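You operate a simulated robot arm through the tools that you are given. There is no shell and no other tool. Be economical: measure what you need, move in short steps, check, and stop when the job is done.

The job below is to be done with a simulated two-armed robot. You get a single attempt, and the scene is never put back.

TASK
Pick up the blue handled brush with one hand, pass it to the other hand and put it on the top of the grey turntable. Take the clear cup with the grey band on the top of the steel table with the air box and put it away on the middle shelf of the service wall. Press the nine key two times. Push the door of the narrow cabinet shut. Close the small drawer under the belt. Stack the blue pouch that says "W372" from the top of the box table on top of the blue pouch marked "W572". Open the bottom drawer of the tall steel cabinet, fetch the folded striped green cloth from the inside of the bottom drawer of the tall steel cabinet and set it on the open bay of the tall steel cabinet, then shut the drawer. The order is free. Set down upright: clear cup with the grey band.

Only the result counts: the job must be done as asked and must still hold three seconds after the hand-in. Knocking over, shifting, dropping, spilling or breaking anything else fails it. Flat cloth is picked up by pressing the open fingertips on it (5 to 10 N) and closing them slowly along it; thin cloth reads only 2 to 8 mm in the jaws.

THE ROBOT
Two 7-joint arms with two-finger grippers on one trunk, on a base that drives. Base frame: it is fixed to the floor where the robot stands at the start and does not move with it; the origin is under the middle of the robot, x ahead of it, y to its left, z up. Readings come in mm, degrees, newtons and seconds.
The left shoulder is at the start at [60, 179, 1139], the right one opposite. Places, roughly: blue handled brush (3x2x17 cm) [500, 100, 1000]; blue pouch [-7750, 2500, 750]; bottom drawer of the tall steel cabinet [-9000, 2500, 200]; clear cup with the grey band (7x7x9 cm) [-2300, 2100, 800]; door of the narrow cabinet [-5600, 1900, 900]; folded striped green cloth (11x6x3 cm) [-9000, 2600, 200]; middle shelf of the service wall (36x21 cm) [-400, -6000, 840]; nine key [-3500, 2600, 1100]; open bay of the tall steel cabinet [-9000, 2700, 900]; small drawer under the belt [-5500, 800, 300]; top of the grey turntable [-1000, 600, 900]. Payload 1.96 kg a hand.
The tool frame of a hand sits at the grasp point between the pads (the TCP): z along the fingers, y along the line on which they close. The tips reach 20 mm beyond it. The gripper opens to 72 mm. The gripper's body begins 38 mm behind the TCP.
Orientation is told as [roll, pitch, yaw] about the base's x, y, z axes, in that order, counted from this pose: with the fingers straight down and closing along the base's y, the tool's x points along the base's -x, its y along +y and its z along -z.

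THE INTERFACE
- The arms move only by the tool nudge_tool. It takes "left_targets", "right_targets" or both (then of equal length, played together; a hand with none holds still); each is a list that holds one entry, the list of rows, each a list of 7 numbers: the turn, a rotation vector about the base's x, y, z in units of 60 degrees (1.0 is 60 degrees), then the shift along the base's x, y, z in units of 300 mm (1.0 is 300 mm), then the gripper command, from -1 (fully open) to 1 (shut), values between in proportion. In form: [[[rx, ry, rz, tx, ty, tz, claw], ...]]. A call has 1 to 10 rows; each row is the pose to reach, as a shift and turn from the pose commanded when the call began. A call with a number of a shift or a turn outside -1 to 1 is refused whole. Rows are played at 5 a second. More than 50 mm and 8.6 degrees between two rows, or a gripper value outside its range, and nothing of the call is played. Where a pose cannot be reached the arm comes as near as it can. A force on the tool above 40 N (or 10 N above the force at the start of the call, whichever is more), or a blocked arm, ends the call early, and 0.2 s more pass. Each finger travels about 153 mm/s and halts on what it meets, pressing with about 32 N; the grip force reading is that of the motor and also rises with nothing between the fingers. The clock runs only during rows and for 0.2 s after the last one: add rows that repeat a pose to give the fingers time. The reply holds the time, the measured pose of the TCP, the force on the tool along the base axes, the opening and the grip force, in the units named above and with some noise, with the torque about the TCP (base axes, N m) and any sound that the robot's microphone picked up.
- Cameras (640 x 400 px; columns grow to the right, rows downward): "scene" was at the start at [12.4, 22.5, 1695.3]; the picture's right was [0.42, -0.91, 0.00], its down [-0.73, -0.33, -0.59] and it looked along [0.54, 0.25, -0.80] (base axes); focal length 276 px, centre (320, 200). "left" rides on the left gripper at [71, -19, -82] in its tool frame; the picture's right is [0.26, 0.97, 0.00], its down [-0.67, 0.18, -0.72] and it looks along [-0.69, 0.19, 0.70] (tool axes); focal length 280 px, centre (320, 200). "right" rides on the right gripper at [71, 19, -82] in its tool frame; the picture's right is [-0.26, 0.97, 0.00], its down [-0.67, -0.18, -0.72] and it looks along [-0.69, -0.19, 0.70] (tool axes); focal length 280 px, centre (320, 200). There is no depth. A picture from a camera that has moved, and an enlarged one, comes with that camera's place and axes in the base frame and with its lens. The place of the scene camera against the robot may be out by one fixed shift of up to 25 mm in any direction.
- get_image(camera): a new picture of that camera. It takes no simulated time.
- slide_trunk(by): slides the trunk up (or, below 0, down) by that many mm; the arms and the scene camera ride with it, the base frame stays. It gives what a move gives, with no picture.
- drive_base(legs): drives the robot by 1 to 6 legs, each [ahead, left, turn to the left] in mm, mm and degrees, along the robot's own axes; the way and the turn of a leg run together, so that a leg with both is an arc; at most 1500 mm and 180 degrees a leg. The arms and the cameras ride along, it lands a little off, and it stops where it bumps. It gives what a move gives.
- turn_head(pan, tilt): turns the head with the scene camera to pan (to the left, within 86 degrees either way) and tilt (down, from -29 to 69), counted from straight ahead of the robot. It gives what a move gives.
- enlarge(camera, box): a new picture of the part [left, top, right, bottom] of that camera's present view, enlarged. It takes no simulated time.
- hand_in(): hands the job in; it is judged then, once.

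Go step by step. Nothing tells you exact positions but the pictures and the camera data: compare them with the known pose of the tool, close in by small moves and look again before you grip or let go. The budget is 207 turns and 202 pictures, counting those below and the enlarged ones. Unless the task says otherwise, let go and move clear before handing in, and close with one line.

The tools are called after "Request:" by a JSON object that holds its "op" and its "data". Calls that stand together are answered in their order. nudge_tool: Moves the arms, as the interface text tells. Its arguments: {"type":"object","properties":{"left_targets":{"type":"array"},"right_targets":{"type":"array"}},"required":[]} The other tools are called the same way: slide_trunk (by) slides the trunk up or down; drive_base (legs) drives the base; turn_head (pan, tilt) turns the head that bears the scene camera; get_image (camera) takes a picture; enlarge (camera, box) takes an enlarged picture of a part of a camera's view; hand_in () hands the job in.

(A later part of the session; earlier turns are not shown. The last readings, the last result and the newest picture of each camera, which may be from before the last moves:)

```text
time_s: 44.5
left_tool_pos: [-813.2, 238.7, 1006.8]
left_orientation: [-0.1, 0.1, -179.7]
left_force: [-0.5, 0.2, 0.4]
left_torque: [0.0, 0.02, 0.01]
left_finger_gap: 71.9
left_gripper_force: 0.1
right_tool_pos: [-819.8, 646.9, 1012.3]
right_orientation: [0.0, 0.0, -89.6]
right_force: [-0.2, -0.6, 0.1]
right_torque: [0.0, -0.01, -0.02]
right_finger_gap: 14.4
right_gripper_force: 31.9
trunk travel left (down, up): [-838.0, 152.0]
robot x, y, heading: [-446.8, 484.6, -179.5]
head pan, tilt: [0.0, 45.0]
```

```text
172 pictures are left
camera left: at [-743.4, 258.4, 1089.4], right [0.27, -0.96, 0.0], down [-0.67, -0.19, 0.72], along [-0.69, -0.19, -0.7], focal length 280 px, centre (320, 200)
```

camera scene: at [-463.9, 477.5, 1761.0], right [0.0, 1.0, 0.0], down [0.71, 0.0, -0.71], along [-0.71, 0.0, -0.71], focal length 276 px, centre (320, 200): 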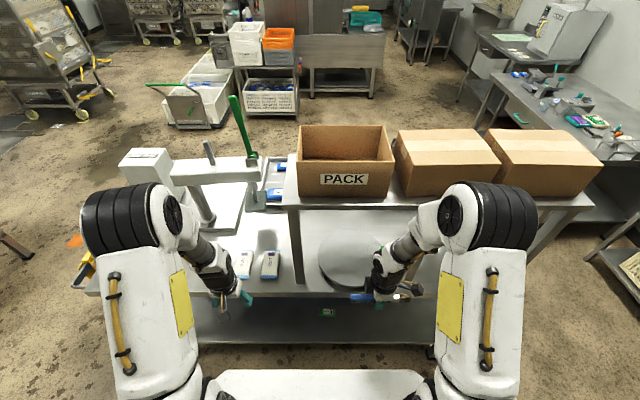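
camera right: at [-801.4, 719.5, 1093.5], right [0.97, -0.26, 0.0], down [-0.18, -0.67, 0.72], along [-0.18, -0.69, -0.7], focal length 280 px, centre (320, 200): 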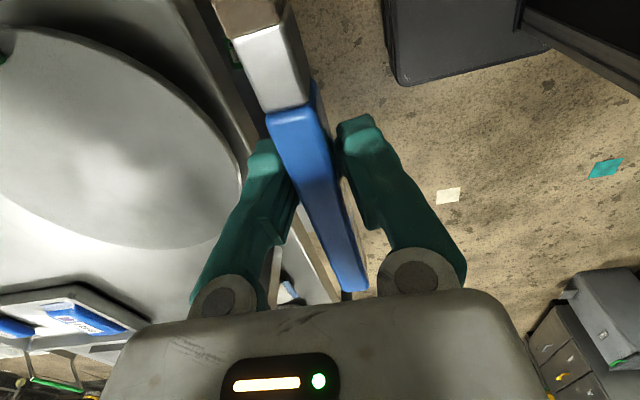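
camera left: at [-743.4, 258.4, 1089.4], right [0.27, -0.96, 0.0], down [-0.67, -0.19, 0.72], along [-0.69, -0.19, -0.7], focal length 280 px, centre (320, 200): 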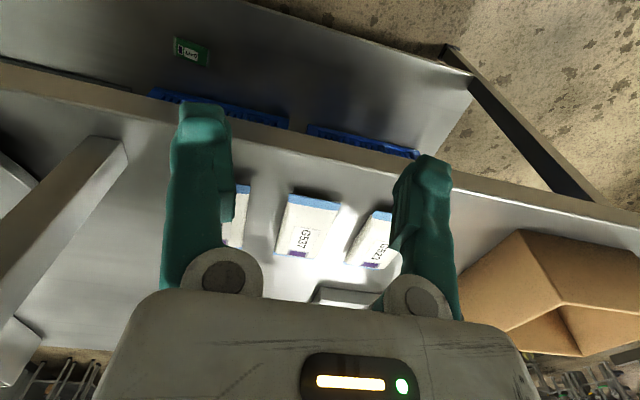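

The table edge is at x -889 and the disc front rim at about -912. I tilt the right hand by 30 degrees forward about the brush, raise both hands and lower the trunk, so that the elbows come below the boxes.

Request:
{"op": "nudge_tool", "data": {"left_targets": [[[0, 0, 0, 0.04, 0, 0.09, -1], [0, 0, 0, 0.08, 0, 0.18, -1], [0, 0, 0, 0.12, 0, 0.27, -1], [0, 0, 0, 0.16, 0, 0.36, -1], [0, 0, 0, 0.2, 0, 0.4, -1]]], "right_targets": [[[0, 0.1, 0, 0, 0, 0.07, 1], [0, 0.2, 0, 0, 0, 0.14, 1], [0, 0.3, 0, 0, 0, 0.21, 1], [0, 0.4, 0, 0, 0, 0.28, 1], [0, 0.5, 0, 0, 0, 0.35, 1]]]}}

Request:
{"op": "slide_trunk", "data": {"by": -130}}

Request:
{"op": "get_image", "data": {"camera": "scene"}}

Request:
{"op": "get_image", "data": {"camera": "right"}}

```text
time_s: 45.7
left_tool_pos: [-755.3, 239.3, 1127.0]
left_orientation: [0.0, -0.1, -179.9]
left_force: [-0.7, -1.2, 0.0]
left_torque: [0.0, 0.0, 0.0]
left_finger_gap: 71.8
left_gripper_force: 0.1
right_tool_pos: [-837.8, 646.2, 1117.6]
right_orientation: [-30.0, 0.1, -89.7]
right_force: [-0.2, -0.7, 0.1]
right_torque: [0.0, 0.01, 0.02]
right_finger_gap: 14.6
right_gripper_force: 32.5
right hand out of reach, approached as far as the arm can: row 5
trunk travel left (down, up): [-838.0, 152.0]
robot x, y, heading: [-448.7, 481.7, -179.7]
head pan, tilt: [0.0, 45.0]
```

```text
time_s: 47.3
left_tool_pos: [-756.3, 238.5, 996.6]
left_orientation: [0.0, 0.0, -179.7]
left_force: [-0.5, 0.5, 0.4]
left_torque: [0.0, 0.0, -0.01]
left_finger_gap: 71.9
left_gripper_force: 0.0
right_tool_pos: [-839.0, 646.3, 988.5]
right_orientation: [-29.9, 0.2, -89.7]
right_force: [0.6, 0.3, -0.4]
right_torque: [-0.01, 0.01, 0.0]
right_finger_gap: 14.6
right_gripper_force: 32.4
trunk travel left (down, up): [-708.0, 282.0]
robot x, y, heading: [-453.8, 487.2, -179.6]
head pan, tilt: [0.0, 45.0]
```

```text
171 pictures are left
camera scene: at [-463.7, 477.4, 1631.0], right [-0.01, 1.0, 0.0], down [0.71, 0.0, -0.71], along [-0.71, 0.0, -0.71], focal length 276 px, centre (320, 200)
```

scene: 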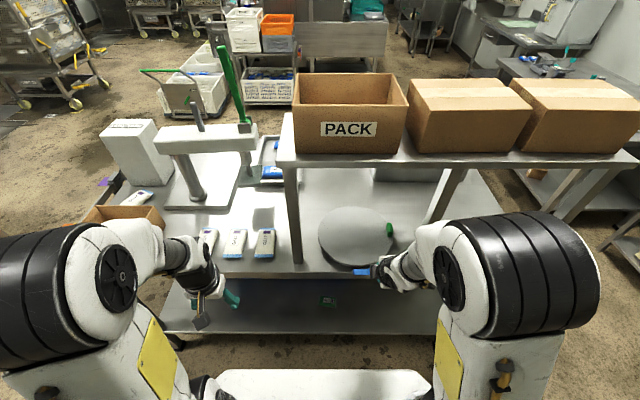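

```text
170 pictures are left
camera right: at [-782.3, 719.4, 1048.6], right [0.84, -0.26, -0.48], down [0.2, -0.67, 0.71], along [-0.51, -0.69, -0.51], focal length 280 px, centre (320, 200)
```

right: 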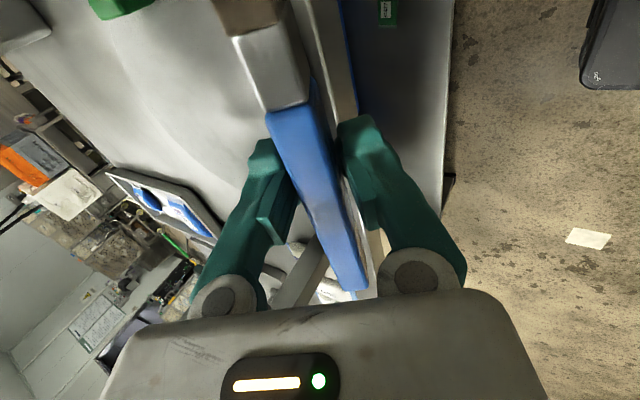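

The disc is centred at about [-1032, 592] with a radius near 125. I drive 50 mm closer and reach over it.

Request:
{"op": "drive_base", "data": {"legs": [[50, 0, 0]]}}

Request:
{"op": "nudge_tool", "data": {"right_targets": [[[0, 0, 0, -0.08, -0.06, 0, 1], [0, 0, 0, -0.16, -0.12, 0, 1], [0, 0, 0, -0.24, -0.19, -0.05, 1], [0, 0, 0, -0.24, -0.19, -0.1, 1], [0, 0, 0, -0.24, -0.19, -0.1, 1]]]}}

Request:
{"op": "get_image", "data": {"camera": "scene"}}

Request:
{"op": "get_image", "data": {"camera": "right"}}

```text
time_s: 48.2
left_tool_pos: [-804.0, 238.5, 996.1]
left_orientation: [0.0, -0.1, -179.7]
left_force: [0.2, -0.6, 0.1]
left_torque: [-0.03, 0.0, 0.01]
left_finger_gap: 72.3
left_gripper_force: 0.0
right_tool_pos: [-887.3, 646.3, 987.1]
right_orientation: [-30.0, 0.1, -89.7]
right_force: [-0.5, -0.1, -0.2]
right_torque: [-0.03, 0.02, -0.01]
right_finger_gap: 14.6
right_gripper_force: 32.1
trunk travel left (down, up): [-708.0, 282.0]
robot x, y, heading: [-498.5, 485.0, -179.6]
head pan, tilt: [0.0, 45.0]
```

```text
time_s: 49.4
left_tool_pos: [-803.6, 238.4, 995.5]
left_orientation: [0.0, 0.0, -179.6]
left_force: [-0.1, 0.5, 0.1]
left_torque: [0.0, 0.01, -0.01]
left_finger_gap: 72.1
left_gripper_force: 0.1
right_tool_pos: [-961.0, 590.4, 956.2]
right_orientation: [-29.9, 0.2, -89.6]
right_force: [-0.2, 0.1, 0.5]
right_torque: [0.02, -0.02, 0.02]
right_finger_gap: 14.5
right_gripper_force: 32.1
trunk travel left (down, up): [-708.0, 282.0]
robot x, y, heading: [-500.2, 481.5, -179.5]
head pan, tilt: [0.0, 45.0]
```

```text
169 pictures are left
camera scene: at [-513.4, 477.2, 1630.9], right [0.0, 1.0, 0.0], down [0.71, 0.0, -0.71], along [-0.71, 0.0, -0.71], focal length 276 px, centre (320, 200)
```

scene: 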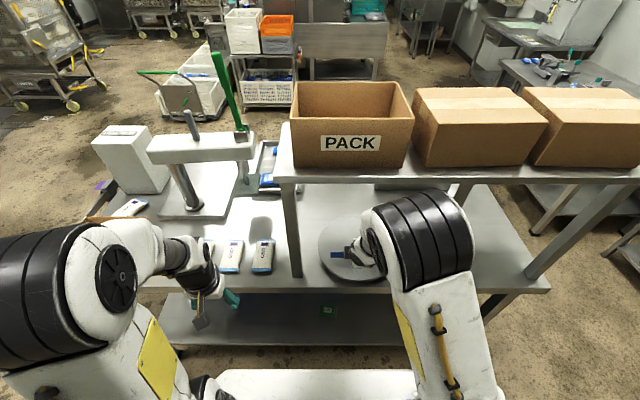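

```text
168 pictures are left
camera right: at [-904.7, 662.9, 1017.4], right [0.84, -0.26, -0.48], down [0.2, -0.67, 0.71], along [-0.51, -0.69, -0.51], focal length 280 px, centre (320, 200)
```

right: 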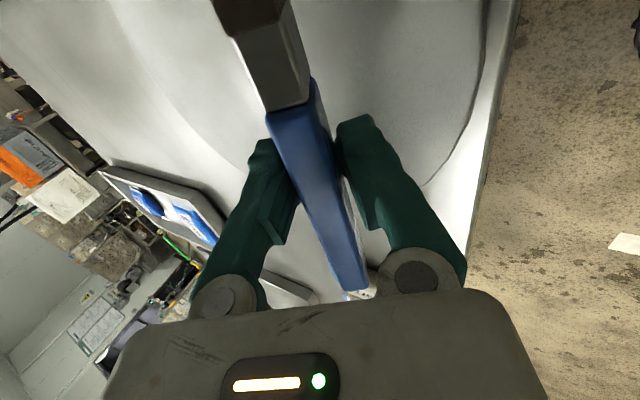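

The brush is over the disc. I lower it gently.

Request:
{"op": "nudge_tool", "data": {"right_targets": [[[0, 0, 0, 0, 0, -0.04, 1], [0, 0, 0, 0, 0, -0.08, 1], [0, 0, 0, 0, 0, -0.1, 1], [0, 0, 0, 0, 0, -0.1, 1]]]}}

Request:
{"op": "get_image", "data": {"camera": "right"}}

Request:
{"op": "enlarge", "data": {"camera": "scene", "box": [280, 180, 480, 300]}}

```text
time_s: 50.4
left_tool_pos: [-805.7, 239.1, 995.8]
left_orientation: [0.0, 0.0, -179.7]
left_force: [1.1, 0.4, 0.4]
left_torque: [0.01, -0.02, 0.02]
left_finger_gap: 71.9
left_gripper_force: 0.1
right_tool_pos: [-960.8, 590.0, 927.9]
right_orientation: [-29.9, 0.1, -89.6]
right_force: [-0.5, 0.4, 0.0]
right_torque: [0.0, 0.0, -0.02]
right_finger_gap: 14.6
right_gripper_force: 31.7
trunk travel left (down, up): [-708.0, 282.0]
robot x, y, heading: [-494.1, 483.6, -179.4]
head pan, tilt: [0.0, 45.0]
```

```text
167 pictures are left
camera right: at [-904.3, 663.2, 988.5], right [0.84, -0.26, -0.48], down [0.2, -0.67, 0.71], along [-0.51, -0.69, -0.51], focal length 280 px, centre (320, 200)
```

right: 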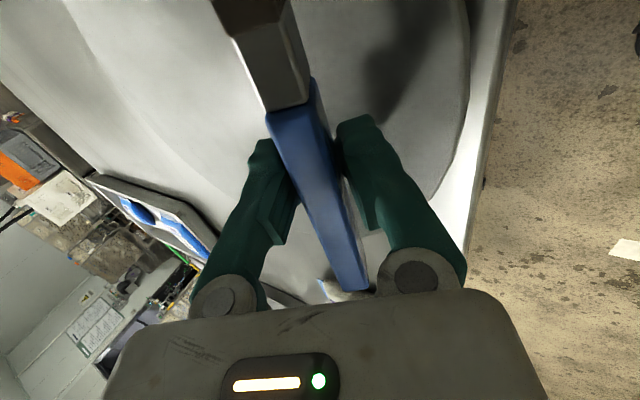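

```text
3.20 times, centred on (380, 240) of scene
camera zoom: at [-513.0, 477.1, 1631.0], right [0.0, 1.0, 0.0], down [0.71, 0.0, -0.71], along [-0.71, 0.0, -0.71], focal length 882 px, centre (128, 72)
```

zoom: 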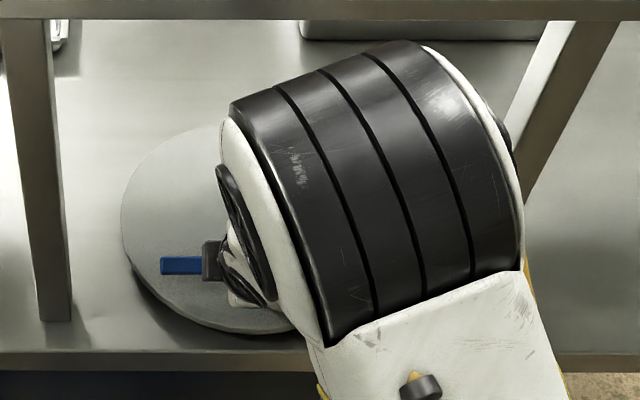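

The front rim is at about x -920, so I shift 22 mm further in for a safer place and then lower until contact.

Request:
{"op": "nudge_tool", "data": {"right_targets": [[[0, 0, 0, -0.04, -0.01, 0, 1], [0, 0, 0, -0.073, -0.02, 0, 1], [0, 0, 0, -0.073, -0.02, -0.02, 1], [0, 0, 0, -0.073, -0.02, -0.035, 1], [0, 0, 0, -0.073, -0.02, -0.035, 1]]]}}

Request:
{"op": "nudge_tool", "data": {"right_targets": [[[0, 0, 0, 0, 0, -0.01, 1], [0, 0, 0, 0, 0, -0.02, 1], [0, 0, 0, 0, 0, -0.02, 1]]]}}

Request:
{"op": "get_image", "data": {"camera": "right"}}

```text
time_s: 51.6
left_tool_pos: [-805.0, 238.8, 995.8]
left_orientation: [0.0, 0.0, -179.6]
left_force: [-0.2, -0.8, -0.1]
left_torque: [-0.04, -0.01, -0.04]
left_finger_gap: 72.0
left_gripper_force: 0.0
right_tool_pos: [-982.4, 583.6, 917.8]
right_orientation: [-30.0, 0.0, -89.7]
right_force: [-0.3, -0.3, 1.0]
right_torque: [-0.03, 0.02, -0.01]
right_finger_gap: 14.6
right_gripper_force: 32.1
trunk travel left (down, up): [-708.0, 282.0]
robot x, y, heading: [-496.5, 486.1, -179.6]
head pan, tilt: [0.0, 45.0]
```

```text
time_s: 52.4
left_tool_pos: [-802.4, 238.5, 998.3]
left_orientation: [0.0, -0.1, -179.8]
left_force: [0.5, -0.2, 0.0]
left_torque: [-0.01, -0.01, 0.02]
left_finger_gap: 71.9
left_gripper_force: 0.0
right_tool_pos: [-981.4, 583.8, 914.5]
right_orientation: [-30.2, 0.1, -89.8]
right_force: [-6.0, 6.0, 35.3]
right_torque: [0.14, -0.09, 0.18]
right_finger_gap: 14.3
right_gripper_force: 31.8
trunk travel left (down, up): [-708.0, 282.0]
robot x, y, heading: [-496.9, 488.0, -179.8]
head pan, tilt: [0.0, 45.0]
```

```text
165 pictures are left
camera right: at [-924.8, 655.8, 974.8], right [0.83, -0.26, -0.49], down [0.21, -0.67, 0.71], along [-0.51, -0.69, -0.51], focal length 280 px, centre (320, 200)
```

right: 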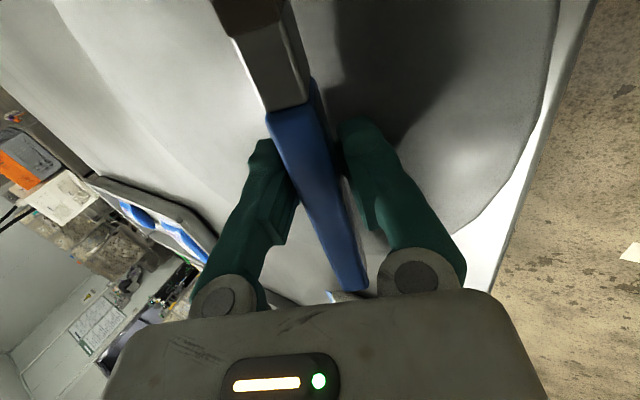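

The finger tips touch the disc. I lift a few millimetres and open just enough for the brush to settle.

Request:
{"op": "nudge_tool", "data": {"right_targets": [[[0, 0, 0, 0, 0, 0.013, 1], [0, 0, 0, 0, 0, 0.02, 0.5], [0, 0, 0, 0, 0, 0.02, 0.3], [0, 0, 0, 0, 0, 0.02, 0.3], [0, 0, 0, 0, 0, 0.02, 0.3]]]}}

Request:
{"op": "get_image", "data": {"camera": "right"}}

```text
time_s: 53.6
left_tool_pos: [-803.8, 237.9, 996.3]
left_orientation: [0.0, -0.1, -179.7]
left_force: [0.2, 0.2, -0.5]
left_torque: [-0.02, 0.02, 0.01]
left_finger_gap: 72.2
left_gripper_force: 0.0
right_tool_pos: [-981.0, 582.8, 916.6]
right_orientation: [-29.9, 0.1, -89.7]
right_force: [-1.5, 0.0, 4.5]
right_torque: [0.01, 0.02, 0.02]
right_finger_gap: 22.7
right_gripper_force: 0.1
trunk travel left (down, up): [-708.0, 282.0]
robot x, y, heading: [-498.0, 483.8, -179.8]
head pan, tilt: [0.0, 45.0]
```

```text
164 pictures are left
camera right: at [-924.8, 656.1, 978.2], right [0.84, -0.26, -0.48], down [0.2, -0.68, 0.71], along [-0.51, -0.69, -0.51], focal length 280 px, centre (320, 200)
```

right: 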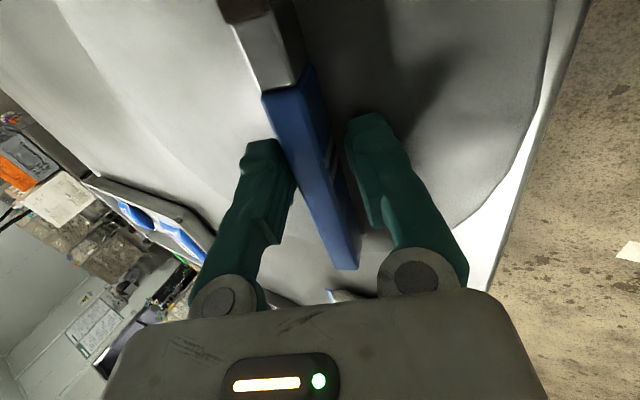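

The brush has settled on the disc. I draw the hand back along its fingers.

Request:
{"op": "nudge_tool", "data": {"right_targets": [[[0, 0, 0, 0.02, 0, 0.035, 0.2], [0, 0, 0, 0.06, 0, 0.104, 0.0], [0, 0, 0, 0.12, 0, 0.2, -0.5], [0, 0, 0, 0.22, 0, 0.28, -1], [0, 0, 0, 0.32, 0, 0.3, -1], [0, 0, 0, 0.32, 0, 0.3, -1]]]}}

Request:
{"op": "get_image", "data": {"camera": "scene"}}

Request:
{"op": "get_image", "data": {"camera": "right"}}

```text
time_s: 55.0
left_tool_pos: [-805.0, 237.9, 995.5]
left_orientation: [0.1, 0.1, -179.7]
left_force: [-0.1, 0.3, -0.6]
left_torque: [0.0, 0.01, -0.02]
left_finger_gap: 72.1
left_gripper_force: 0.0
right_tool_pos: [-885.4, 583.8, 1005.0]
right_orientation: [-29.8, 0.1, -89.8]
right_force: [-1.1, 0.0, -0.1]
right_torque: [0.0, -0.03, 0.02]
right_finger_gap: 72.2
right_gripper_force: 0.0
trunk travel left (down, up): [-708.0, 282.0]
robot x, y, heading: [-493.1, 484.1, -179.8]
head pan, tilt: [0.0, 45.0]
```

```text
163 pictures are left
camera scene: at [-513.8, 477.2, 1630.9], right [0.0, 1.0, 0.0], down [0.71, 0.0, -0.71], along [-0.71, 0.0, -0.71], focal length 276 px, centre (320, 200)
```

scene: 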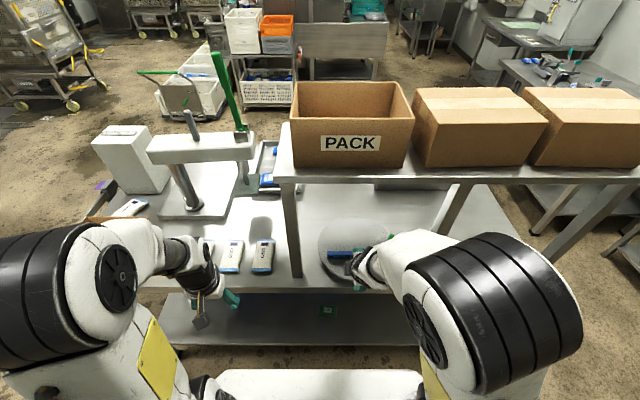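

```text
162 pictures are left
camera right: at [-829.2, 656.4, 1066.4], right [0.84, -0.26, -0.48], down [0.2, -0.67, 0.71], along [-0.51, -0.69, -0.51], focal length 280 px, centre (320, 200)
```

right: 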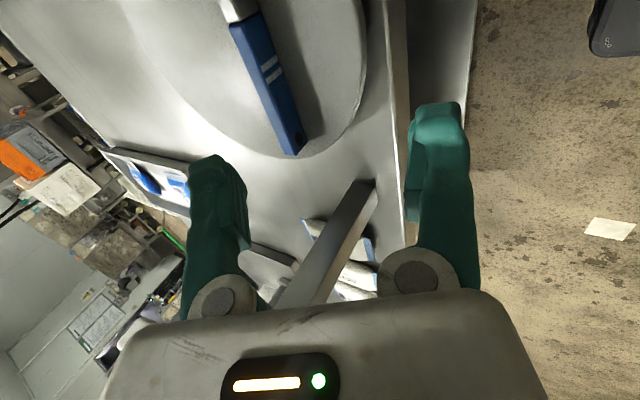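

The brush lies on the turntable. I back off and put the right hand straight again.

Request:
{"op": "drive_base", "data": {"legs": [[-250, 0, 0]]}}

Request:
{"op": "nudge_tool", "data": {"right_targets": [[[0, -0.1, 0, 0.05, 0, 0.05, -1], [0, -0.2, 0, 0.1, 0, 0.1, -1], [0, -0.3, 0, 0.15, 0, 0.15, -1], [0, -0.4, 0, 0.2, 0, 0.2, -1], [0, -0.5, 0, 0.25, 0, 0.2, -1]]]}}

Request:
{"op": "nudge_tool", "data": {"right_targets": [[[0, 0, -0.13, 0, 0, 0, -1], [0, 0, -0.26, 0, 0, 0, -1], [0, 0, -0.39, 0, 0, 0, -1], [0, 0, -0.52, 0, 0.02, 0, -1], [0, 0, -0.65, 0, 0.04, 0, -1], [0, 0, -0.78, 0, 0.06, 0, -1], [0, 0, -0.9, 0, 0.08, 0, -1], [0, 0, -1.0, 0, 0.1, 0, -1]]]}}

Request:
{"op": "nudge_tool", "data": {"right_targets": [[[0, 0, -0.13, 0, 0, 0, -1], [0, 0, -0.26, 0, 0, 0, -1], [0, 0, -0.39, 0, 0, 0, -1], [0, 0, -0.5, 0, 0, 0, -1]]]}}

Request:
{"op": "turn_head", "data": {"pan": -30, "tilt": 20}}

Request:
{"op": "get_image", "data": {"camera": "scene"}}

```text
time_s: 56.9
left_tool_pos: [-556.6, 239.6, 995.8]
left_orientation: [-0.1, 0.0, -179.8]
left_force: [0.7, -0.5, -0.6]
left_torque: [0.03, 0.01, 0.01]
left_finger_gap: 71.8
left_gripper_force: 0.1
right_tool_pos: [-637.6, 586.3, 1005.7]
right_orientation: [-30.0, 0.1, -89.8]
right_force: [0.7, -0.2, 0.4]
right_torque: [0.01, 0.02, 0.0]
right_finger_gap: 71.9
right_gripper_force: 0.1
trunk travel left (down, up): [-708.0, 282.0]
robot x, y, heading: [-249.3, 484.6, -179.6]
head pan, tilt: [0.0, 45.0]
```

```text
time_s: 58.0
left_tool_pos: [-558.0, 238.6, 996.6]
left_orientation: [0.0, 0.0, -179.8]
left_force: [0.3, 0.3, 1.0]
left_torque: [-0.02, 0.01, -0.02]
left_finger_gap: 71.8
left_gripper_force: 0.1
right_tool_pos: [-562.7, 583.7, 1068.2]
right_orientation: [0.2, 0.0, -89.8]
right_force: [-0.4, 0.4, 0.9]
right_torque: [-0.02, 0.04, 0.04]
right_finger_gap: 71.6
right_gripper_force: 0.1
trunk travel left (down, up): [-708.0, 282.0]
robot x, y, heading: [-251.2, 488.1, -180.1]
head pan, tilt: [0.0, 45.0]
```

```text
time_s: 59.9
left_tool_pos: [-557.4, 240.8, 995.8]
left_orientation: [-0.1, -0.1, -179.8]
left_force: [0.7, 0.4, -0.4]
left_torque: [-0.01, 0.01, 0.04]
left_finger_gap: 71.9
left_gripper_force: 0.1
right_tool_pos: [-564.3, 614.4, 1066.0]
right_orientation: [0.1, -0.1, -149.8]
right_force: [0.0, -1.3, 0.0]
right_torque: [-0.03, 0.0, -0.01]
right_finger_gap: 72.1
right_gripper_force: 0.0
trunk travel left (down, up): [-708.0, 282.0]
robot x, y, heading: [-252.5, 485.5, -179.7]
head pan, tilt: [0.0, 45.0]
```

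```text
time_s: 60.9
left_tool_pos: [-558.0, 239.2, 995.9]
left_orientation: [0.0, 0.1, -179.7]
left_force: [0.6, -1.1, 0.8]
left_torque: [0.02, -0.01, 0.02]
left_finger_gap: 72.0
left_gripper_force: 0.2
right_tool_pos: [-563.2, 614.8, 1066.9]
right_orientation: [0.1, 0.0, -179.9]
right_force: [0.2, 0.7, 0.5]
right_torque: [0.03, 0.04, 0.0]
right_finger_gap: 72.1
right_gripper_force: 0.0
trunk travel left (down, up): [-708.0, 282.0]
robot x, y, heading: [-249.3, 489.9, -179.9]
head pan, tilt: [0.0, 45.0]
```

```text
time_s: 61.8
left_tool_pos: [-558.1, 239.8, 996.8]
left_orientation: [0.0, 0.1, -179.8]
left_force: [-0.8, -1.0, -0.2]
left_torque: [-0.01, 0.05, -0.01]
left_finger_gap: 72.2
left_gripper_force: 0.0
right_tool_pos: [-563.7, 614.8, 1065.5]
right_orientation: [0.0, 0.0, -179.6]
right_force: [-0.4, -0.1, 0.2]
right_torque: [0.01, -0.01, 0.05]
right_finger_gap: 72.0
right_gripper_force: 0.0
trunk travel left (down, up): [-708.0, 282.0]
robot x, y, heading: [-246.6, 484.8, -179.9]
head pan, tilt: [-30.0, 20.0]
```

```text
161 pictures are left
camera scene: at [-265.8, 524.7, 1669.6], right [0.5, 0.87, 0.0], down [0.3, -0.17, -0.94], along [-0.82, 0.47, -0.34], focal length 276 px, centre (320, 200)
```

scene: 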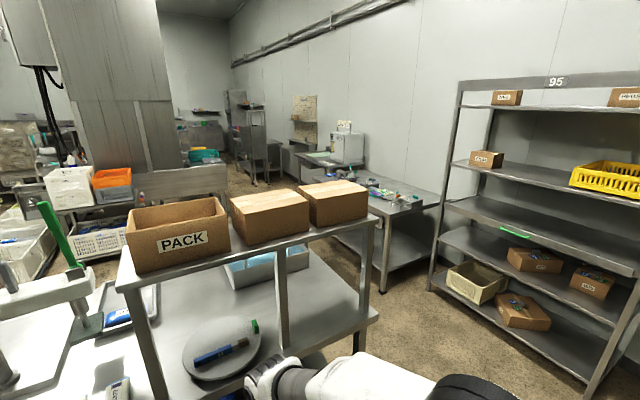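

The next table with small tools, to the right beyond the pack table, should hold the cup. I drive round the pack table through the free lane at y about 1590.

Request:
{"op": "drive_base", "data": {"legs": [[0, -1100, 0], [1450, 0, 0]]}}

Request:
{"op": "turn_head", "data": {"pan": -50, "tilt": 30}}

Request:
{"op": "get_image", "data": {"camera": "scene"}}

```text
time_s: 74.2
left_tool_pos: [-2003.9, 1357.9, 996.7]
left_orientation: [0.0, 0.0, 179.1]
left_force: [-0.1, 0.5, 1.2]
left_torque: [-0.05, 0.03, -0.02]
left_finger_gap: 72.2
left_gripper_force: 0.2
right_tool_pos: [-2003.8, 1734.0, 1066.1]
right_orientation: [0.2, -0.1, 179.3]
right_force: [0.5, 0.2, -0.2]
right_torque: [-0.01, 0.03, -0.02]
right_finger_gap: 72.1
right_gripper_force: 0.1
trunk travel left (down, up): [-708.0, 282.0]
robot x, y, heading: [-1688.0, 1598.9, 179.2]
head pan, tilt: [-30.0, 20.0]
```

```text
time_s: 75.0
left_tool_pos: [-2003.8, 1357.5, 997.1]
left_orientation: [0.0, -0.1, 179.2]
left_force: [0.6, -0.6, 0.6]
left_torque: [0.01, 0.01, 0.02]
left_finger_gap: 72.1
left_gripper_force: 0.0
right_tool_pos: [-2003.1, 1732.6, 1066.1]
right_orientation: [0.0, 0.1, 179.3]
right_force: [-0.1, 0.5, -0.2]
right_torque: [-0.03, 0.01, 0.01]
right_finger_gap: 71.9
right_gripper_force: 0.1
trunk travel left (down, up): [-708.0, 282.0]
robot x, y, heading: [-1691.5, 1597.5, 179.2]
head pan, tilt: [-50.0, 30.0]
```

```text
160 pictures are left
camera scene: at [-1684.2, 1660.6, 1653.6], right [0.77, 0.63, 0.0], down [0.32, -0.39, -0.87], along [-0.55, 0.67, -0.5], focal length 276 px, centre (320, 200)
```

scene: 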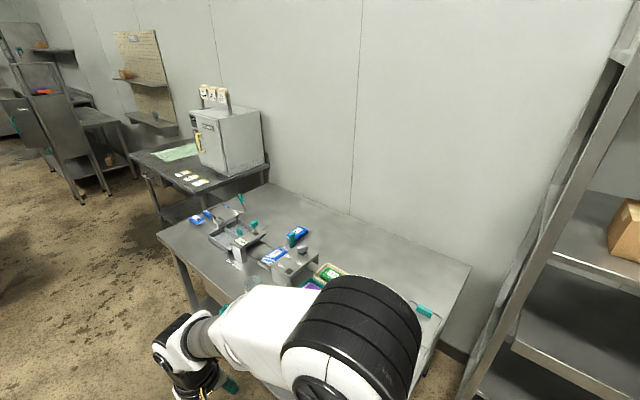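

The table is to my right. I turn to face it and look at the items on it.

Request:
{"op": "drive_base", "data": {"legs": [[520, 0, 0], [0, 0, -89]]}}

Request:
{"op": "turn_head", "data": {"pan": 0, "tilt": 40}}

Request:
{"op": "get_image", "data": {"camera": "scene"}}

Request:
{"op": "enlarge", "data": {"camera": "scene", "box": [200, 100, 520, 300]}}

```text
time_s: 81.9
left_tool_pos: [-2449.1, 1923.8, 996.0]
left_orientation: [0.0, 0.0, 88.6]
left_force: [0.0, -0.2, 0.5]
left_torque: [0.02, 0.01, 0.0]
left_finger_gap: 72.1
left_gripper_force: 0.0
right_tool_pos: [-2074.2, 1916.8, 1065.5]
right_orientation: [0.2, 0.0, 88.6]
right_force: [-0.5, -0.2, 0.0]
right_torque: [0.0, -0.02, 0.01]
right_finger_gap: 72.2
right_gripper_force: 0.0
trunk travel left (down, up): [-708.0, 282.0]
robot x, y, heading: [-2214.4, 1607.4, 88.6]
head pan, tilt: [-50.0, 30.0]
```

```text
time_s: 83.1
left_tool_pos: [-2448.9, 1923.5, 995.2]
left_orientation: [0.0, 0.0, 88.6]
left_force: [-1.1, -0.4, -0.3]
left_torque: [0.02, -0.02, 0.01]
left_finger_gap: 72.1
left_gripper_force: 0.0
right_tool_pos: [-2074.7, 1917.7, 1065.9]
right_orientation: [0.0, 0.0, 88.6]
right_force: [-0.4, 0.0, 0.0]
right_torque: [-0.02, 0.03, 0.01]
right_finger_gap: 71.8
right_gripper_force: 0.0
trunk travel left (down, up): [-708.0, 282.0]
robot x, y, heading: [-2213.0, 1610.0, 88.7]
head pan, tilt: [0.0, 40.0]
```

```text
159 pictures are left
camera scene: at [-2205.3, 1625.8, 1638.2], right [1.0, -0.03, 0.0], down [-0.02, -0.64, -0.77], along [0.02, 0.77, -0.64], focal length 276 px, centre (320, 200)
```

scene: 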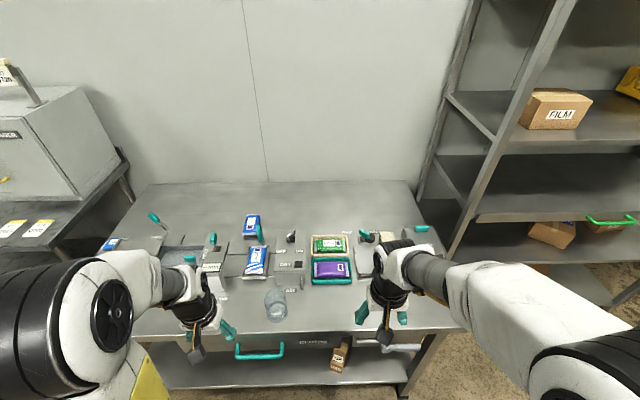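

```text
2.00 times, centred on (360, 200) of scene
camera zoom: at [-2205.3, 1625.8, 1638.2], right [1.0, -0.03, 0.0], down [-0.02, -0.64, -0.77], along [0.02, 0.77, -0.64], focal length 551 px, centre (240, 200)
```

zoom: 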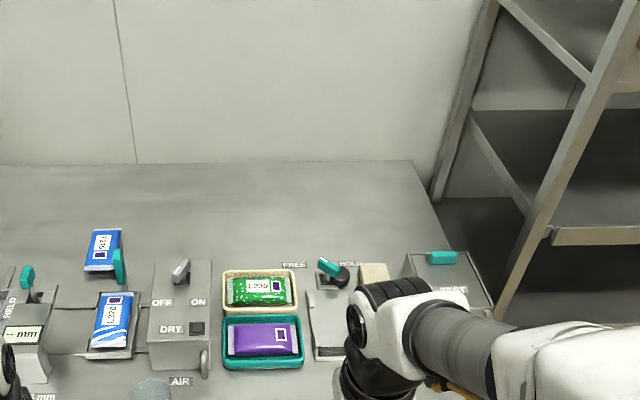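

The clear cup stands at about [-2340, 2090], just in front of the AIR/DRY box. I enlarge it.

Request:
{"op": "enlarge", "data": {"camera": "scene", "box": [210, 220, 350, 340]}}

Request:
{"op": "get_image", "data": {"camera": "left"}}

```text
3.33 times, centred on (280, 280) of scene
camera zoom: at [-2205.3, 1625.8, 1638.2], right [1.0, -0.03, 0.0], down [-0.02, -0.64, -0.77], along [0.02, 0.77, -0.64], focal length 918 px, centre (453, -67)
```

zoom: 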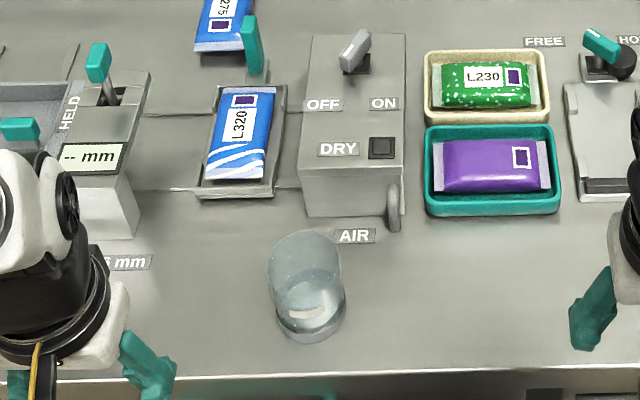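

```text
156 pictures are left
camera left: at [-2432.3, 1852.2, 1078.2], right [-0.97, -0.24, 0.0], down [-0.17, 0.68, 0.72], along [-0.17, 0.69, -0.7], focal length 280 px, centre (320, 200)
```

left: 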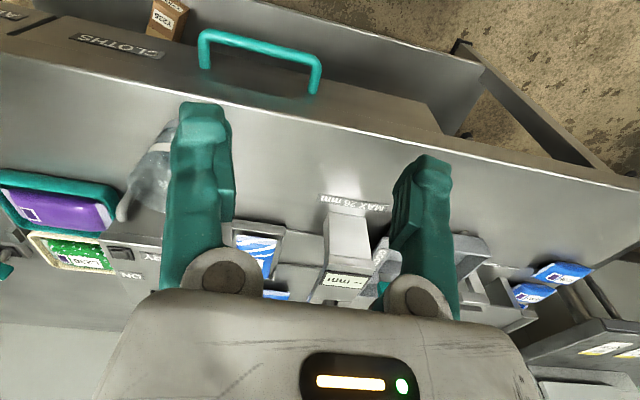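

I want a closer look at the cup to see which way up it is, so I move the left hand aside and the right hand's camera in front of it.

Request:
{"op": "nudge_tool", "data": {"left_targets": [[[0, 0, 0, -0.1, 0, 0.05, -1], [0, 0, 0, -0.2, 0, 0.1, -1], [0, 0, 0, -0.3, 0, 0.15, -1], [0, 0, 0, -0.35, 0, 0.2, -1], [0, 0, 0, -0.35, 0, 0.2, -1], [0, 0, 0, -0.35, 0, 0.2, -1]]], "right_targets": [[[0, 0, 0, -0.15, -0.05, 0, -1], [0, 0, 0, -0.3, -0.1, 0, -1], [0, 0, 0, -0.45, -0.15, 0, -1], [0, 0, 0, -0.6, -0.2, 0, -1], [0, 0, 0, -0.72, -0.25, 0, -1], [0, 0, 0, -0.72, -0.25, 0, -1]]]}}

Request:
{"op": "get_image", "data": {"camera": "right"}}

```text
time_s: 84.5
left_tool_pos: [-2553.4, 1922.8, 1057.2]
left_orientation: [0.1, 0.0, 88.5]
left_force: [-0.1, -1.2, -0.4]
left_torque: [-0.03, -0.01, 0.01]
left_finger_gap: 72.3
left_gripper_force: 0.1
right_tool_pos: [-2290.9, 1842.1, 1064.9]
right_orientation: [0.0, 0.0, 88.6]
right_force: [0.4, -0.8, 0.7]
right_torque: [0.0, 0.01, -0.01]
right_finger_gap: 72.3
right_gripper_force: 0.1
trunk travel left (down, up): [-708.0, 282.0]
robot x, y, heading: [-2207.0, 1608.4, 88.8]
head pan, tilt: [0.0, 40.0]
```

```text
155 pictures are left
camera right: at [-2312.5, 1773.5, 1146.4], right [-0.96, 0.29, 0.0], down [0.2, 0.67, 0.71], along [0.2, 0.69, -0.7], focal length 280 px, centre (320, 200)
```

right: 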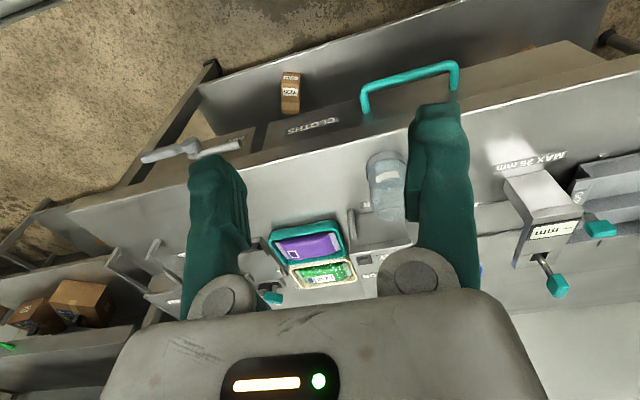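

Request:
{"op": "enlarge", "data": {"camera": "right", "box": [340, 130, 440, 230]}}

```text
4.00 times, centred on (390, 180) of right
camera zoom: at [-2312.5, 1773.5, 1146.4], right [-0.96, 0.29, 0.0], down [0.2, 0.67, 0.71], along [0.2, 0.69, -0.7], focal length 1122 px, centre (40, 280)
```

zoom: 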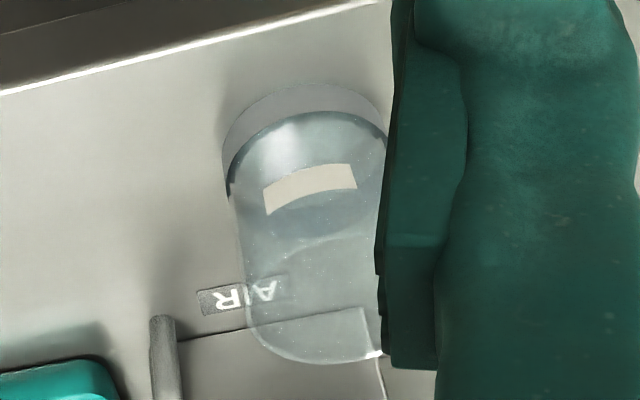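

The grey band is at the lower end and the body seems to taper upwards, so the cup may be upside down. I go closer to make sure.

Request:
{"op": "nudge_tool", "data": {"right_targets": [[[0, 0, 0, -0.07, 0.05, -0.12, -1], [0, 0, 0, -0.14, 0.1, -0.24, -1], [0, 0, 0, -0.18, 0.15, -0.36, -1], [0, 0, 0, -0.18, 0.15, -0.36, -1]]]}}

Request:
{"op": "get_image", "data": {"camera": "right"}}

Request:
{"op": "enlarge", "data": {"camera": "scene", "box": [240, 270, 310, 330]}}

```text
time_s: 85.5
left_tool_pos: [-2554.4, 1922.6, 1056.9]
left_orientation: [0.1, 0.1, 88.5]
left_force: [0.7, 0.0, 0.3]
left_torque: [0.03, -0.01, 0.02]
left_finger_gap: 72.0
left_gripper_force: 0.0
right_tool_pos: [-2344.3, 1889.3, 957.6]
right_orientation: [0.1, 0.0, 88.6]
right_force: [0.1, 0.2, 0.1]
right_torque: [-0.02, 0.0, 0.03]
right_finger_gap: 72.1
right_gripper_force: 0.0
trunk travel left (down, up): [-708.0, 282.0]
robot x, y, heading: [-2211.9, 1608.1, 88.6]
head pan, tilt: [0.0, 40.0]
```

```text
153 pictures are left
camera right: at [-2366.7, 1819.6, 1038.1], right [-0.96, 0.29, 0.0], down [0.2, 0.67, 0.72], along [0.2, 0.69, -0.7], focal length 280 px, centre (320, 200)
```

right: 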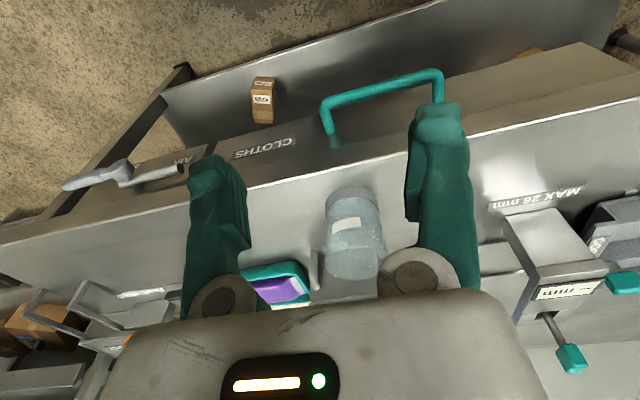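

```text
6.67 times, centred on (275, 300) of scene
camera zoom: at [-2205.0, 1625.3, 1638.2], right [1.0, -0.03, 0.0], down [-0.02, -0.64, -0.77], along [0.02, 0.77, -0.64], focal length 1837 px, centre (620, -467)
```

zoom: 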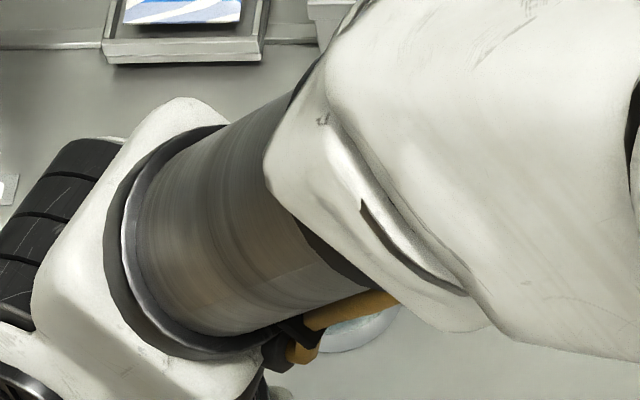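

Request:
{"op": "enlarge", "data": {"camera": "right", "box": [300, 170, 410, 290]}}

```text
3.33 times, centred on (355, 230) of right
camera zoom: at [-2366.7, 1819.6, 1038.1], right [-0.96, 0.29, 0.0], down [0.2, 0.67, 0.72], along [0.2, 0.69, -0.7], focal length 935 px, centre (203, 100)
```

zoom: 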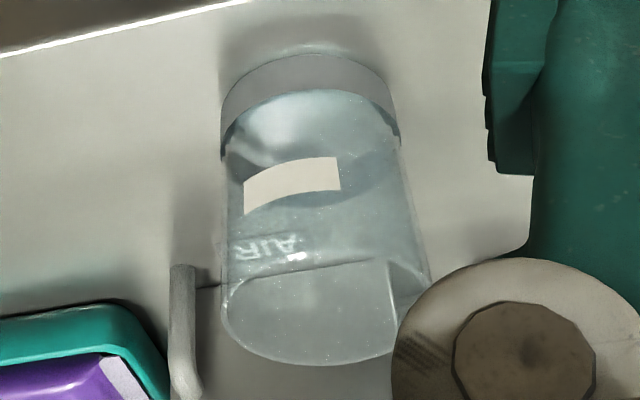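

The text label fixes the table top at about z 806, so the cup stands around [-2329, 2064] with its rim near z 896. I will grip it with the left hand with the fingers nearly level, which also suits a shelf. First the right hand leaves and I back up a bit.

Request:
{"op": "nudge_tool", "data": {"right_targets": [[[0, 0, 0, 0.12, -0.05, 0.1, -1], [0, 0, 0, 0.24, -0.05, 0.2, -1], [0, 0, 0, 0.38, -0.05, 0.3, -1], [0, 0, 0, 0.52, -0.05, 0.36, -1], [0, 0, 0, 0.66, -0.05, 0.36, -1], [0, 0, 0, 0.8, -0.05, 0.36, -1], [0, 0, 0, 0.9, -0.05, 0.36, -1]]]}}

Request:
{"op": "drive_base", "data": {"legs": [[-60, 0, 0]]}}

Request:
{"op": "nudge_tool", "data": {"left_targets": [[[0.13, 0, 0, 0, 0, 0, -1], [0.26, 0, 0, 0.02, 0.03, 0, -1], [0.39, 0, 0, 0.04, 0.06, 0, -1], [0.52, 0, 0, 0.06, 0.09, 0, -1], [0.65, 0, 0, 0.1, 0.12, 0, -1], [0.78, 0, 0, 0.14, 0.15, 0, -1], [0.91, 0, 0, 0.18, 0.18, 0, -1], [1.0, 0, 0, 0.22, 0.2, 0, -1]]]}}

Request:
{"op": "enlarge", "data": {"camera": "scene", "box": [240, 250, 330, 320]}}

Request:
{"op": "get_image", "data": {"camera": "left"}}

```text
refused: row 3 steps farther than a row can; nothing moved
```

```text
time_s: 86.4
left_tool_pos: [-2556.4, 1864.5, 1056.2]
left_orientation: [-0.1, 0.0, 88.5]
left_force: [-0.3, -0.2, -0.5]
left_torque: [0.04, -0.02, -0.02]
left_finger_gap: 71.8
left_gripper_force: 0.0
right_tool_pos: [-2346.6, 1828.4, 956.5]
right_orientation: [0.1, 0.0, 88.6]
right_force: [-0.4, -0.7, 0.8]
right_torque: [0.02, -0.01, -0.01]
right_finger_gap: 72.0
right_gripper_force: 0.1
trunk travel left (down, up): [-708.0, 282.0]
robot x, y, heading: [-2214.8, 1551.8, 88.3]
head pan, tilt: [0.0, 40.0]
```

```text
time_s: 88.2
left_tool_pos: [-2525.0, 1972.1, 1054.6]
left_orientation: [2.7, -59.9, 86.9]
left_force: [0.7, -0.2, -0.2]
left_torque: [0.0, -0.03, -0.04]
left_finger_gap: 72.0
left_gripper_force: 0.1
left hand out of reach, approached as far as the arm can: row 5, 6, 7, 8
right_tool_pos: [-2345.9, 1828.3, 955.7]
right_orientation: [0.1, 0.1, 88.5]
right_force: [0.5, 0.6, -0.1]
right_torque: [-0.03, 0.02, -0.02]
right_finger_gap: 72.1
right_gripper_force: 0.0
trunk travel left (down, up): [-708.0, 282.0]
robot x, y, heading: [-2214.9, 1548.6, 88.2]
head pan, tilt: [0.0, 40.0]
```

```text
5.71 times, centred on (285, 285) of scene
camera zoom: at [-2207.0, 1566.6, 1638.2], right [1.0, -0.03, 0.0], down [-0.02, -0.64, -0.77], along [0.02, 0.77, -0.64], focal length 1574 px, centre (520, -286)
```

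zoom: 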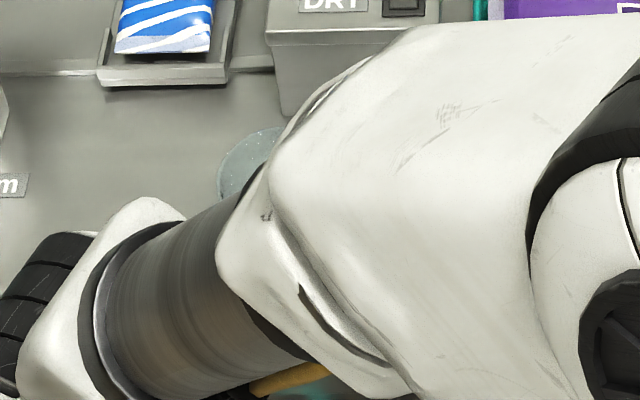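

```text
149 pictures are left
camera left: at [-2508.5, 1864.2, 1033.7], right [-0.97, -0.12, -0.21], down [-0.17, -0.28, 0.95], along [-0.17, 0.95, 0.25], focal length 280 px, centre (320, 200)
```

left: 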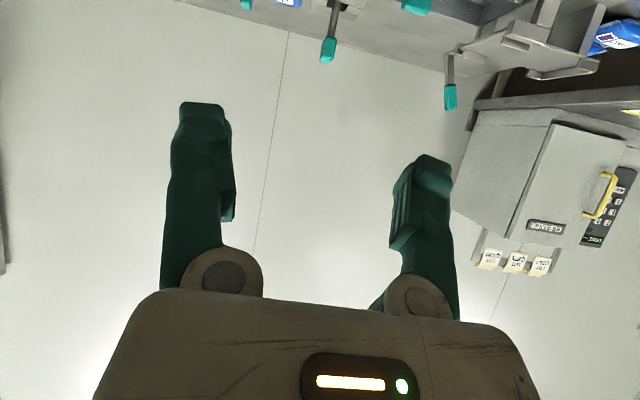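

Turned by 60 degrees the left camera stays above the table, so I keep that tilt. Now I take the right hand away with smaller steps.

Request:
{"op": "nudge_tool", "data": {"right_targets": [[[0, 0, 0, 0.1, 0, 0.1, -1], [0, 0, 0, 0.2, 0, 0.2, -1], [0, 0, 0, 0.3, 0, 0.3, -1], [0, 0, 0, 0.42, 0, 0.36, -1], [0, 0, 0, 0.56, 0, 0.36, -1], [0, 0, 0, 0.7, 0, 0.36, -1], [0, 0, 0, 0.85, 0, 0.36, -1]]]}}

Request:
{"op": "enlarge", "data": {"camera": "scene", "box": [240, 250, 330, 320]}}

Request:
{"op": "get_image", "data": {"camera": "scene"}}

```text
time_s: 89.8
left_tool_pos: [-2523.6, 1968.7, 1054.8]
left_orientation: [2.6, -59.9, 86.8]
left_force: [0.1, -0.6, 0.4]
left_torque: [0.0, 0.01, 0.01]
left_finger_gap: 72.4
left_gripper_force: 0.0
right_tool_pos: [-2091.5, 1827.2, 1067.3]
right_orientation: [0.2, 0.0, 88.5]
right_force: [0.3, -0.1, -0.1]
right_torque: [0.03, -0.02, 0.02]
right_finger_gap: 71.9
right_gripper_force: 0.1
trunk travel left (down, up): [-708.0, 282.0]
robot x, y, heading: [-2214.0, 1547.4, 88.6]
head pan, tilt: [0.0, 40.0]
```

```text
5.71 times, centred on (285, 285) of scene
camera zoom: at [-2205.8, 1565.0, 1638.2], right [1.0, -0.03, 0.0], down [-0.02, -0.64, -0.77], along [0.02, 0.77, -0.64], focal length 1574 px, centre (520, -286)
```

zoom: 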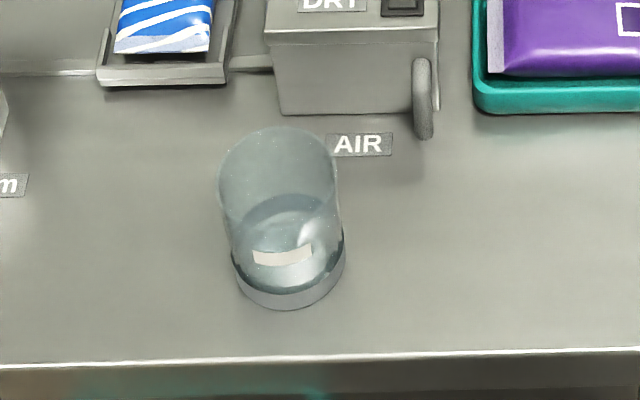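

```text
147 pictures are left
camera scene: at [-2205.8, 1565.0, 1638.2], right [1.0, -0.03, 0.0], down [-0.02, -0.64, -0.77], along [0.02, 0.77, -0.64], focal length 276 px, centre (320, 200)
```

scene: 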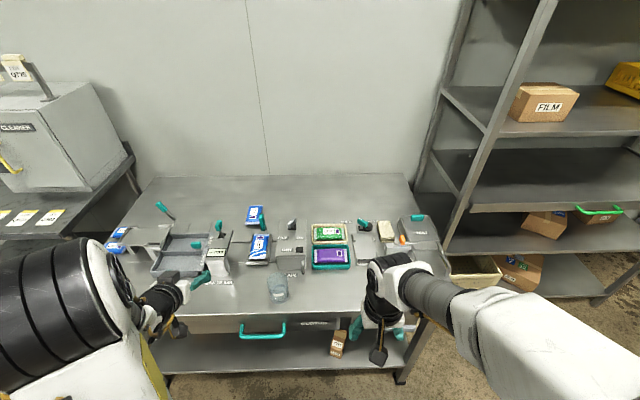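

The cup is an upright tumbler, its axis at about [-2331, 2068]. I move the left hand across high up and then down in front of it.

Request:
{"op": "nudge_tool", "data": {"left_targets": [[[0, 0, 0, 0.16, 0, 0, -1], [0, 0, 0, 0.32, -0.01, 0, -1], [0, 0, 0, 0.48, -0.02, 0, -1], [0, 0, 0, 0.638, -0.03, 0, -1], [0, 0, 0, 0.638, -0.03, -0.15, -1], [0, 0, 0, 0.638, -0.03, -0.3, -1], [0, 0, 0, 0.638, -0.03, -0.44, -1], [0, 0, 0, 0.638, -0.03, -0.44, -1]]]}}

Request:
{"op": "get_image", "data": {"camera": "left"}}

Request:
{"op": "get_image", "data": {"camera": "scene"}}

```text
time_s: 91.2
left_tool_pos: [-2274.2, 1963.5, 958.9]
left_orientation: [-47.6, -24.4, 143.6]
left_force: [-0.3, -0.1, -0.8]
left_torque: [0.0, 0.0, -0.03]
left_finger_gap: 71.9
left_gripper_force: 0.0
left hand out of reach, approached as far as the arm can: row 1, 2, 3, 4, 5, 6
right_tool_pos: [-2096.6, 1830.3, 1067.5]
right_orientation: [0.1, -0.1, 88.7]
right_force: [-0.7, 0.8, 0.0]
right_torque: [-0.05, -0.03, -0.04]
right_finger_gap: 72.0
right_gripper_force: 0.2
trunk travel left (down, up): [-708.0, 282.0]
robot x, y, heading: [-2209.9, 1544.5, 88.5]
head pan, tilt: [0.0, 40.0]
stopped in row 6 (left hand): the arm was blocked; the commanded pose is now the measured one
```

```text
146 pictures are left
camera left: at [-2228.7, 1871.0, 992.8], right [-0.43, -0.49, -0.76], down [-0.77, -0.24, 0.6], along [-0.48, 0.84, -0.27], focal length 280 px, centre (320, 200)
```

left: 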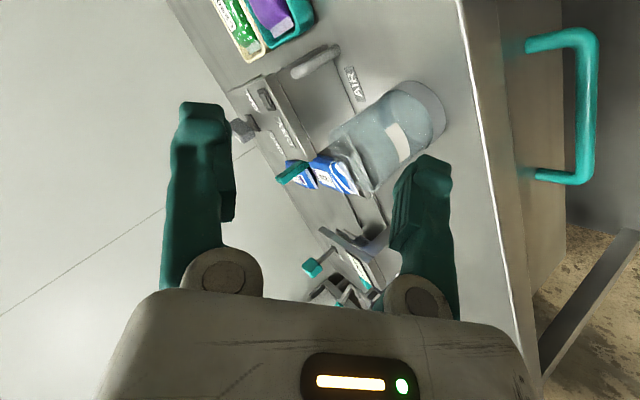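

```text
145 pictures are left
camera scene: at [-2211.1, 1568.5, 1638.3], right [1.0, -0.03, 0.0], down [-0.01, -0.64, -0.76], along [0.02, 0.76, -0.64], focal length 276 px, centre (320, 200)
```

scene: 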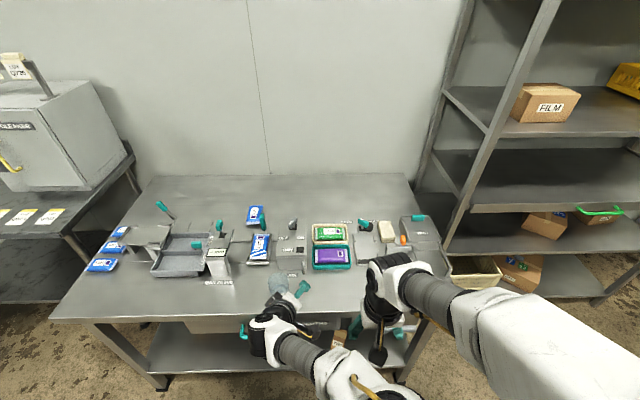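

The left arm wandered into another posture and was blocked short of the cup, though the cup seems untouched. I move the right hand away and lift the left hand clear.

Request:
{"op": "nudge_tool", "data": {"right_targets": [[[0, 0, 0, 0.12, 0, 0.05, -1], [0, 0, 0, 0.24, 0, 0.1, -1], [0, 0, 0, 0.36, 0, 0.15, -1], [0, 0, 0, 0.48, 0, 0.15, -1]]]}}

Request:
{"op": "nudge_tool", "data": {"left_targets": [[[0, 0, 0, 0, -0.03, 0.08, -1], [0, 0, 0, 0, -0.06, 0.16, -1], [0, 0, 0, 0, -0.1, 0.25, -1], [0, 0, 0, 0, -0.15, 0.35, -1]]]}}

Request:
{"op": "get_image", "data": {"camera": "scene"}}

```text
time_s: 92.2
left_tool_pos: [-2288.5, 1966.7, 960.4]
left_orientation: [-47.7, -24.3, 146.3]
left_force: [0.1, 0.4, 0.1]
left_torque: [0.01, 0.0, 0.0]
left_finger_gap: 72.1
left_gripper_force: 0.0
right_tool_pos: [-1948.4, 1825.8, 1088.8]
right_orientation: [0.1, -0.3, 88.8]
right_force: [-0.8, 0.3, 0.0]
right_torque: [0.02, -0.01, 0.01]
right_finger_gap: 71.9
right_gripper_force: 0.0
right hand out of reach, approached as far as the arm can: row 2, 3, 4
trunk travel left (down, up): [-708.0, 282.0]
robot x, y, heading: [-2216.3, 1549.4, 88.8]
head pan, tilt: [0.0, 40.0]
```

```text
time_s: 93.2
left_tool_pos: [-2247.9, 1966.8, 1076.2]
left_orientation: [-47.3, -24.9, 143.2]
left_force: [0.8, 0.1, 0.4]
left_torque: [0.01, 0.0, 0.03]
left_finger_gap: 72.0
left_gripper_force: 0.0
left hand out of reach, approached as far as the arm can: row 1, 2, 3, 4
right_tool_pos: [-1950.0, 1823.7, 1088.8]
right_orientation: [0.0, -0.2, 88.6]
right_force: [0.2, -0.4, -0.6]
right_torque: [-0.01, -0.01, 0.0]
right_finger_gap: 71.9
right_gripper_force: 0.2
trunk travel left (down, up): [-708.0, 282.0]
robot x, y, heading: [-2211.4, 1549.2, 88.6]
head pan, tilt: [0.0, 40.0]
```

```text
144 pictures are left
camera scene: at [-2206.8, 1562.9, 1638.2], right [1.0, -0.03, 0.0], down [-0.02, -0.64, -0.77], along [0.02, 0.77, -0.64], focal length 276 px, centre (320, 200)
```

scene: 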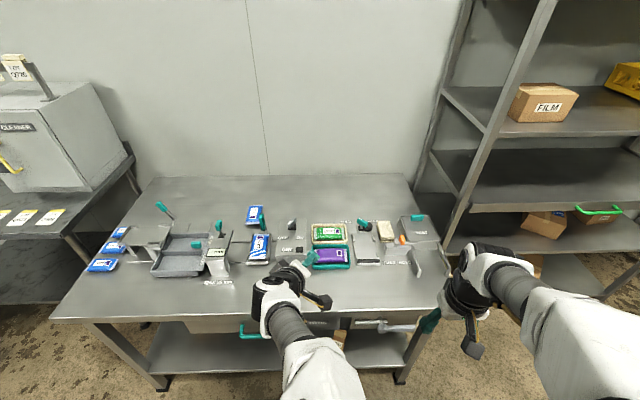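

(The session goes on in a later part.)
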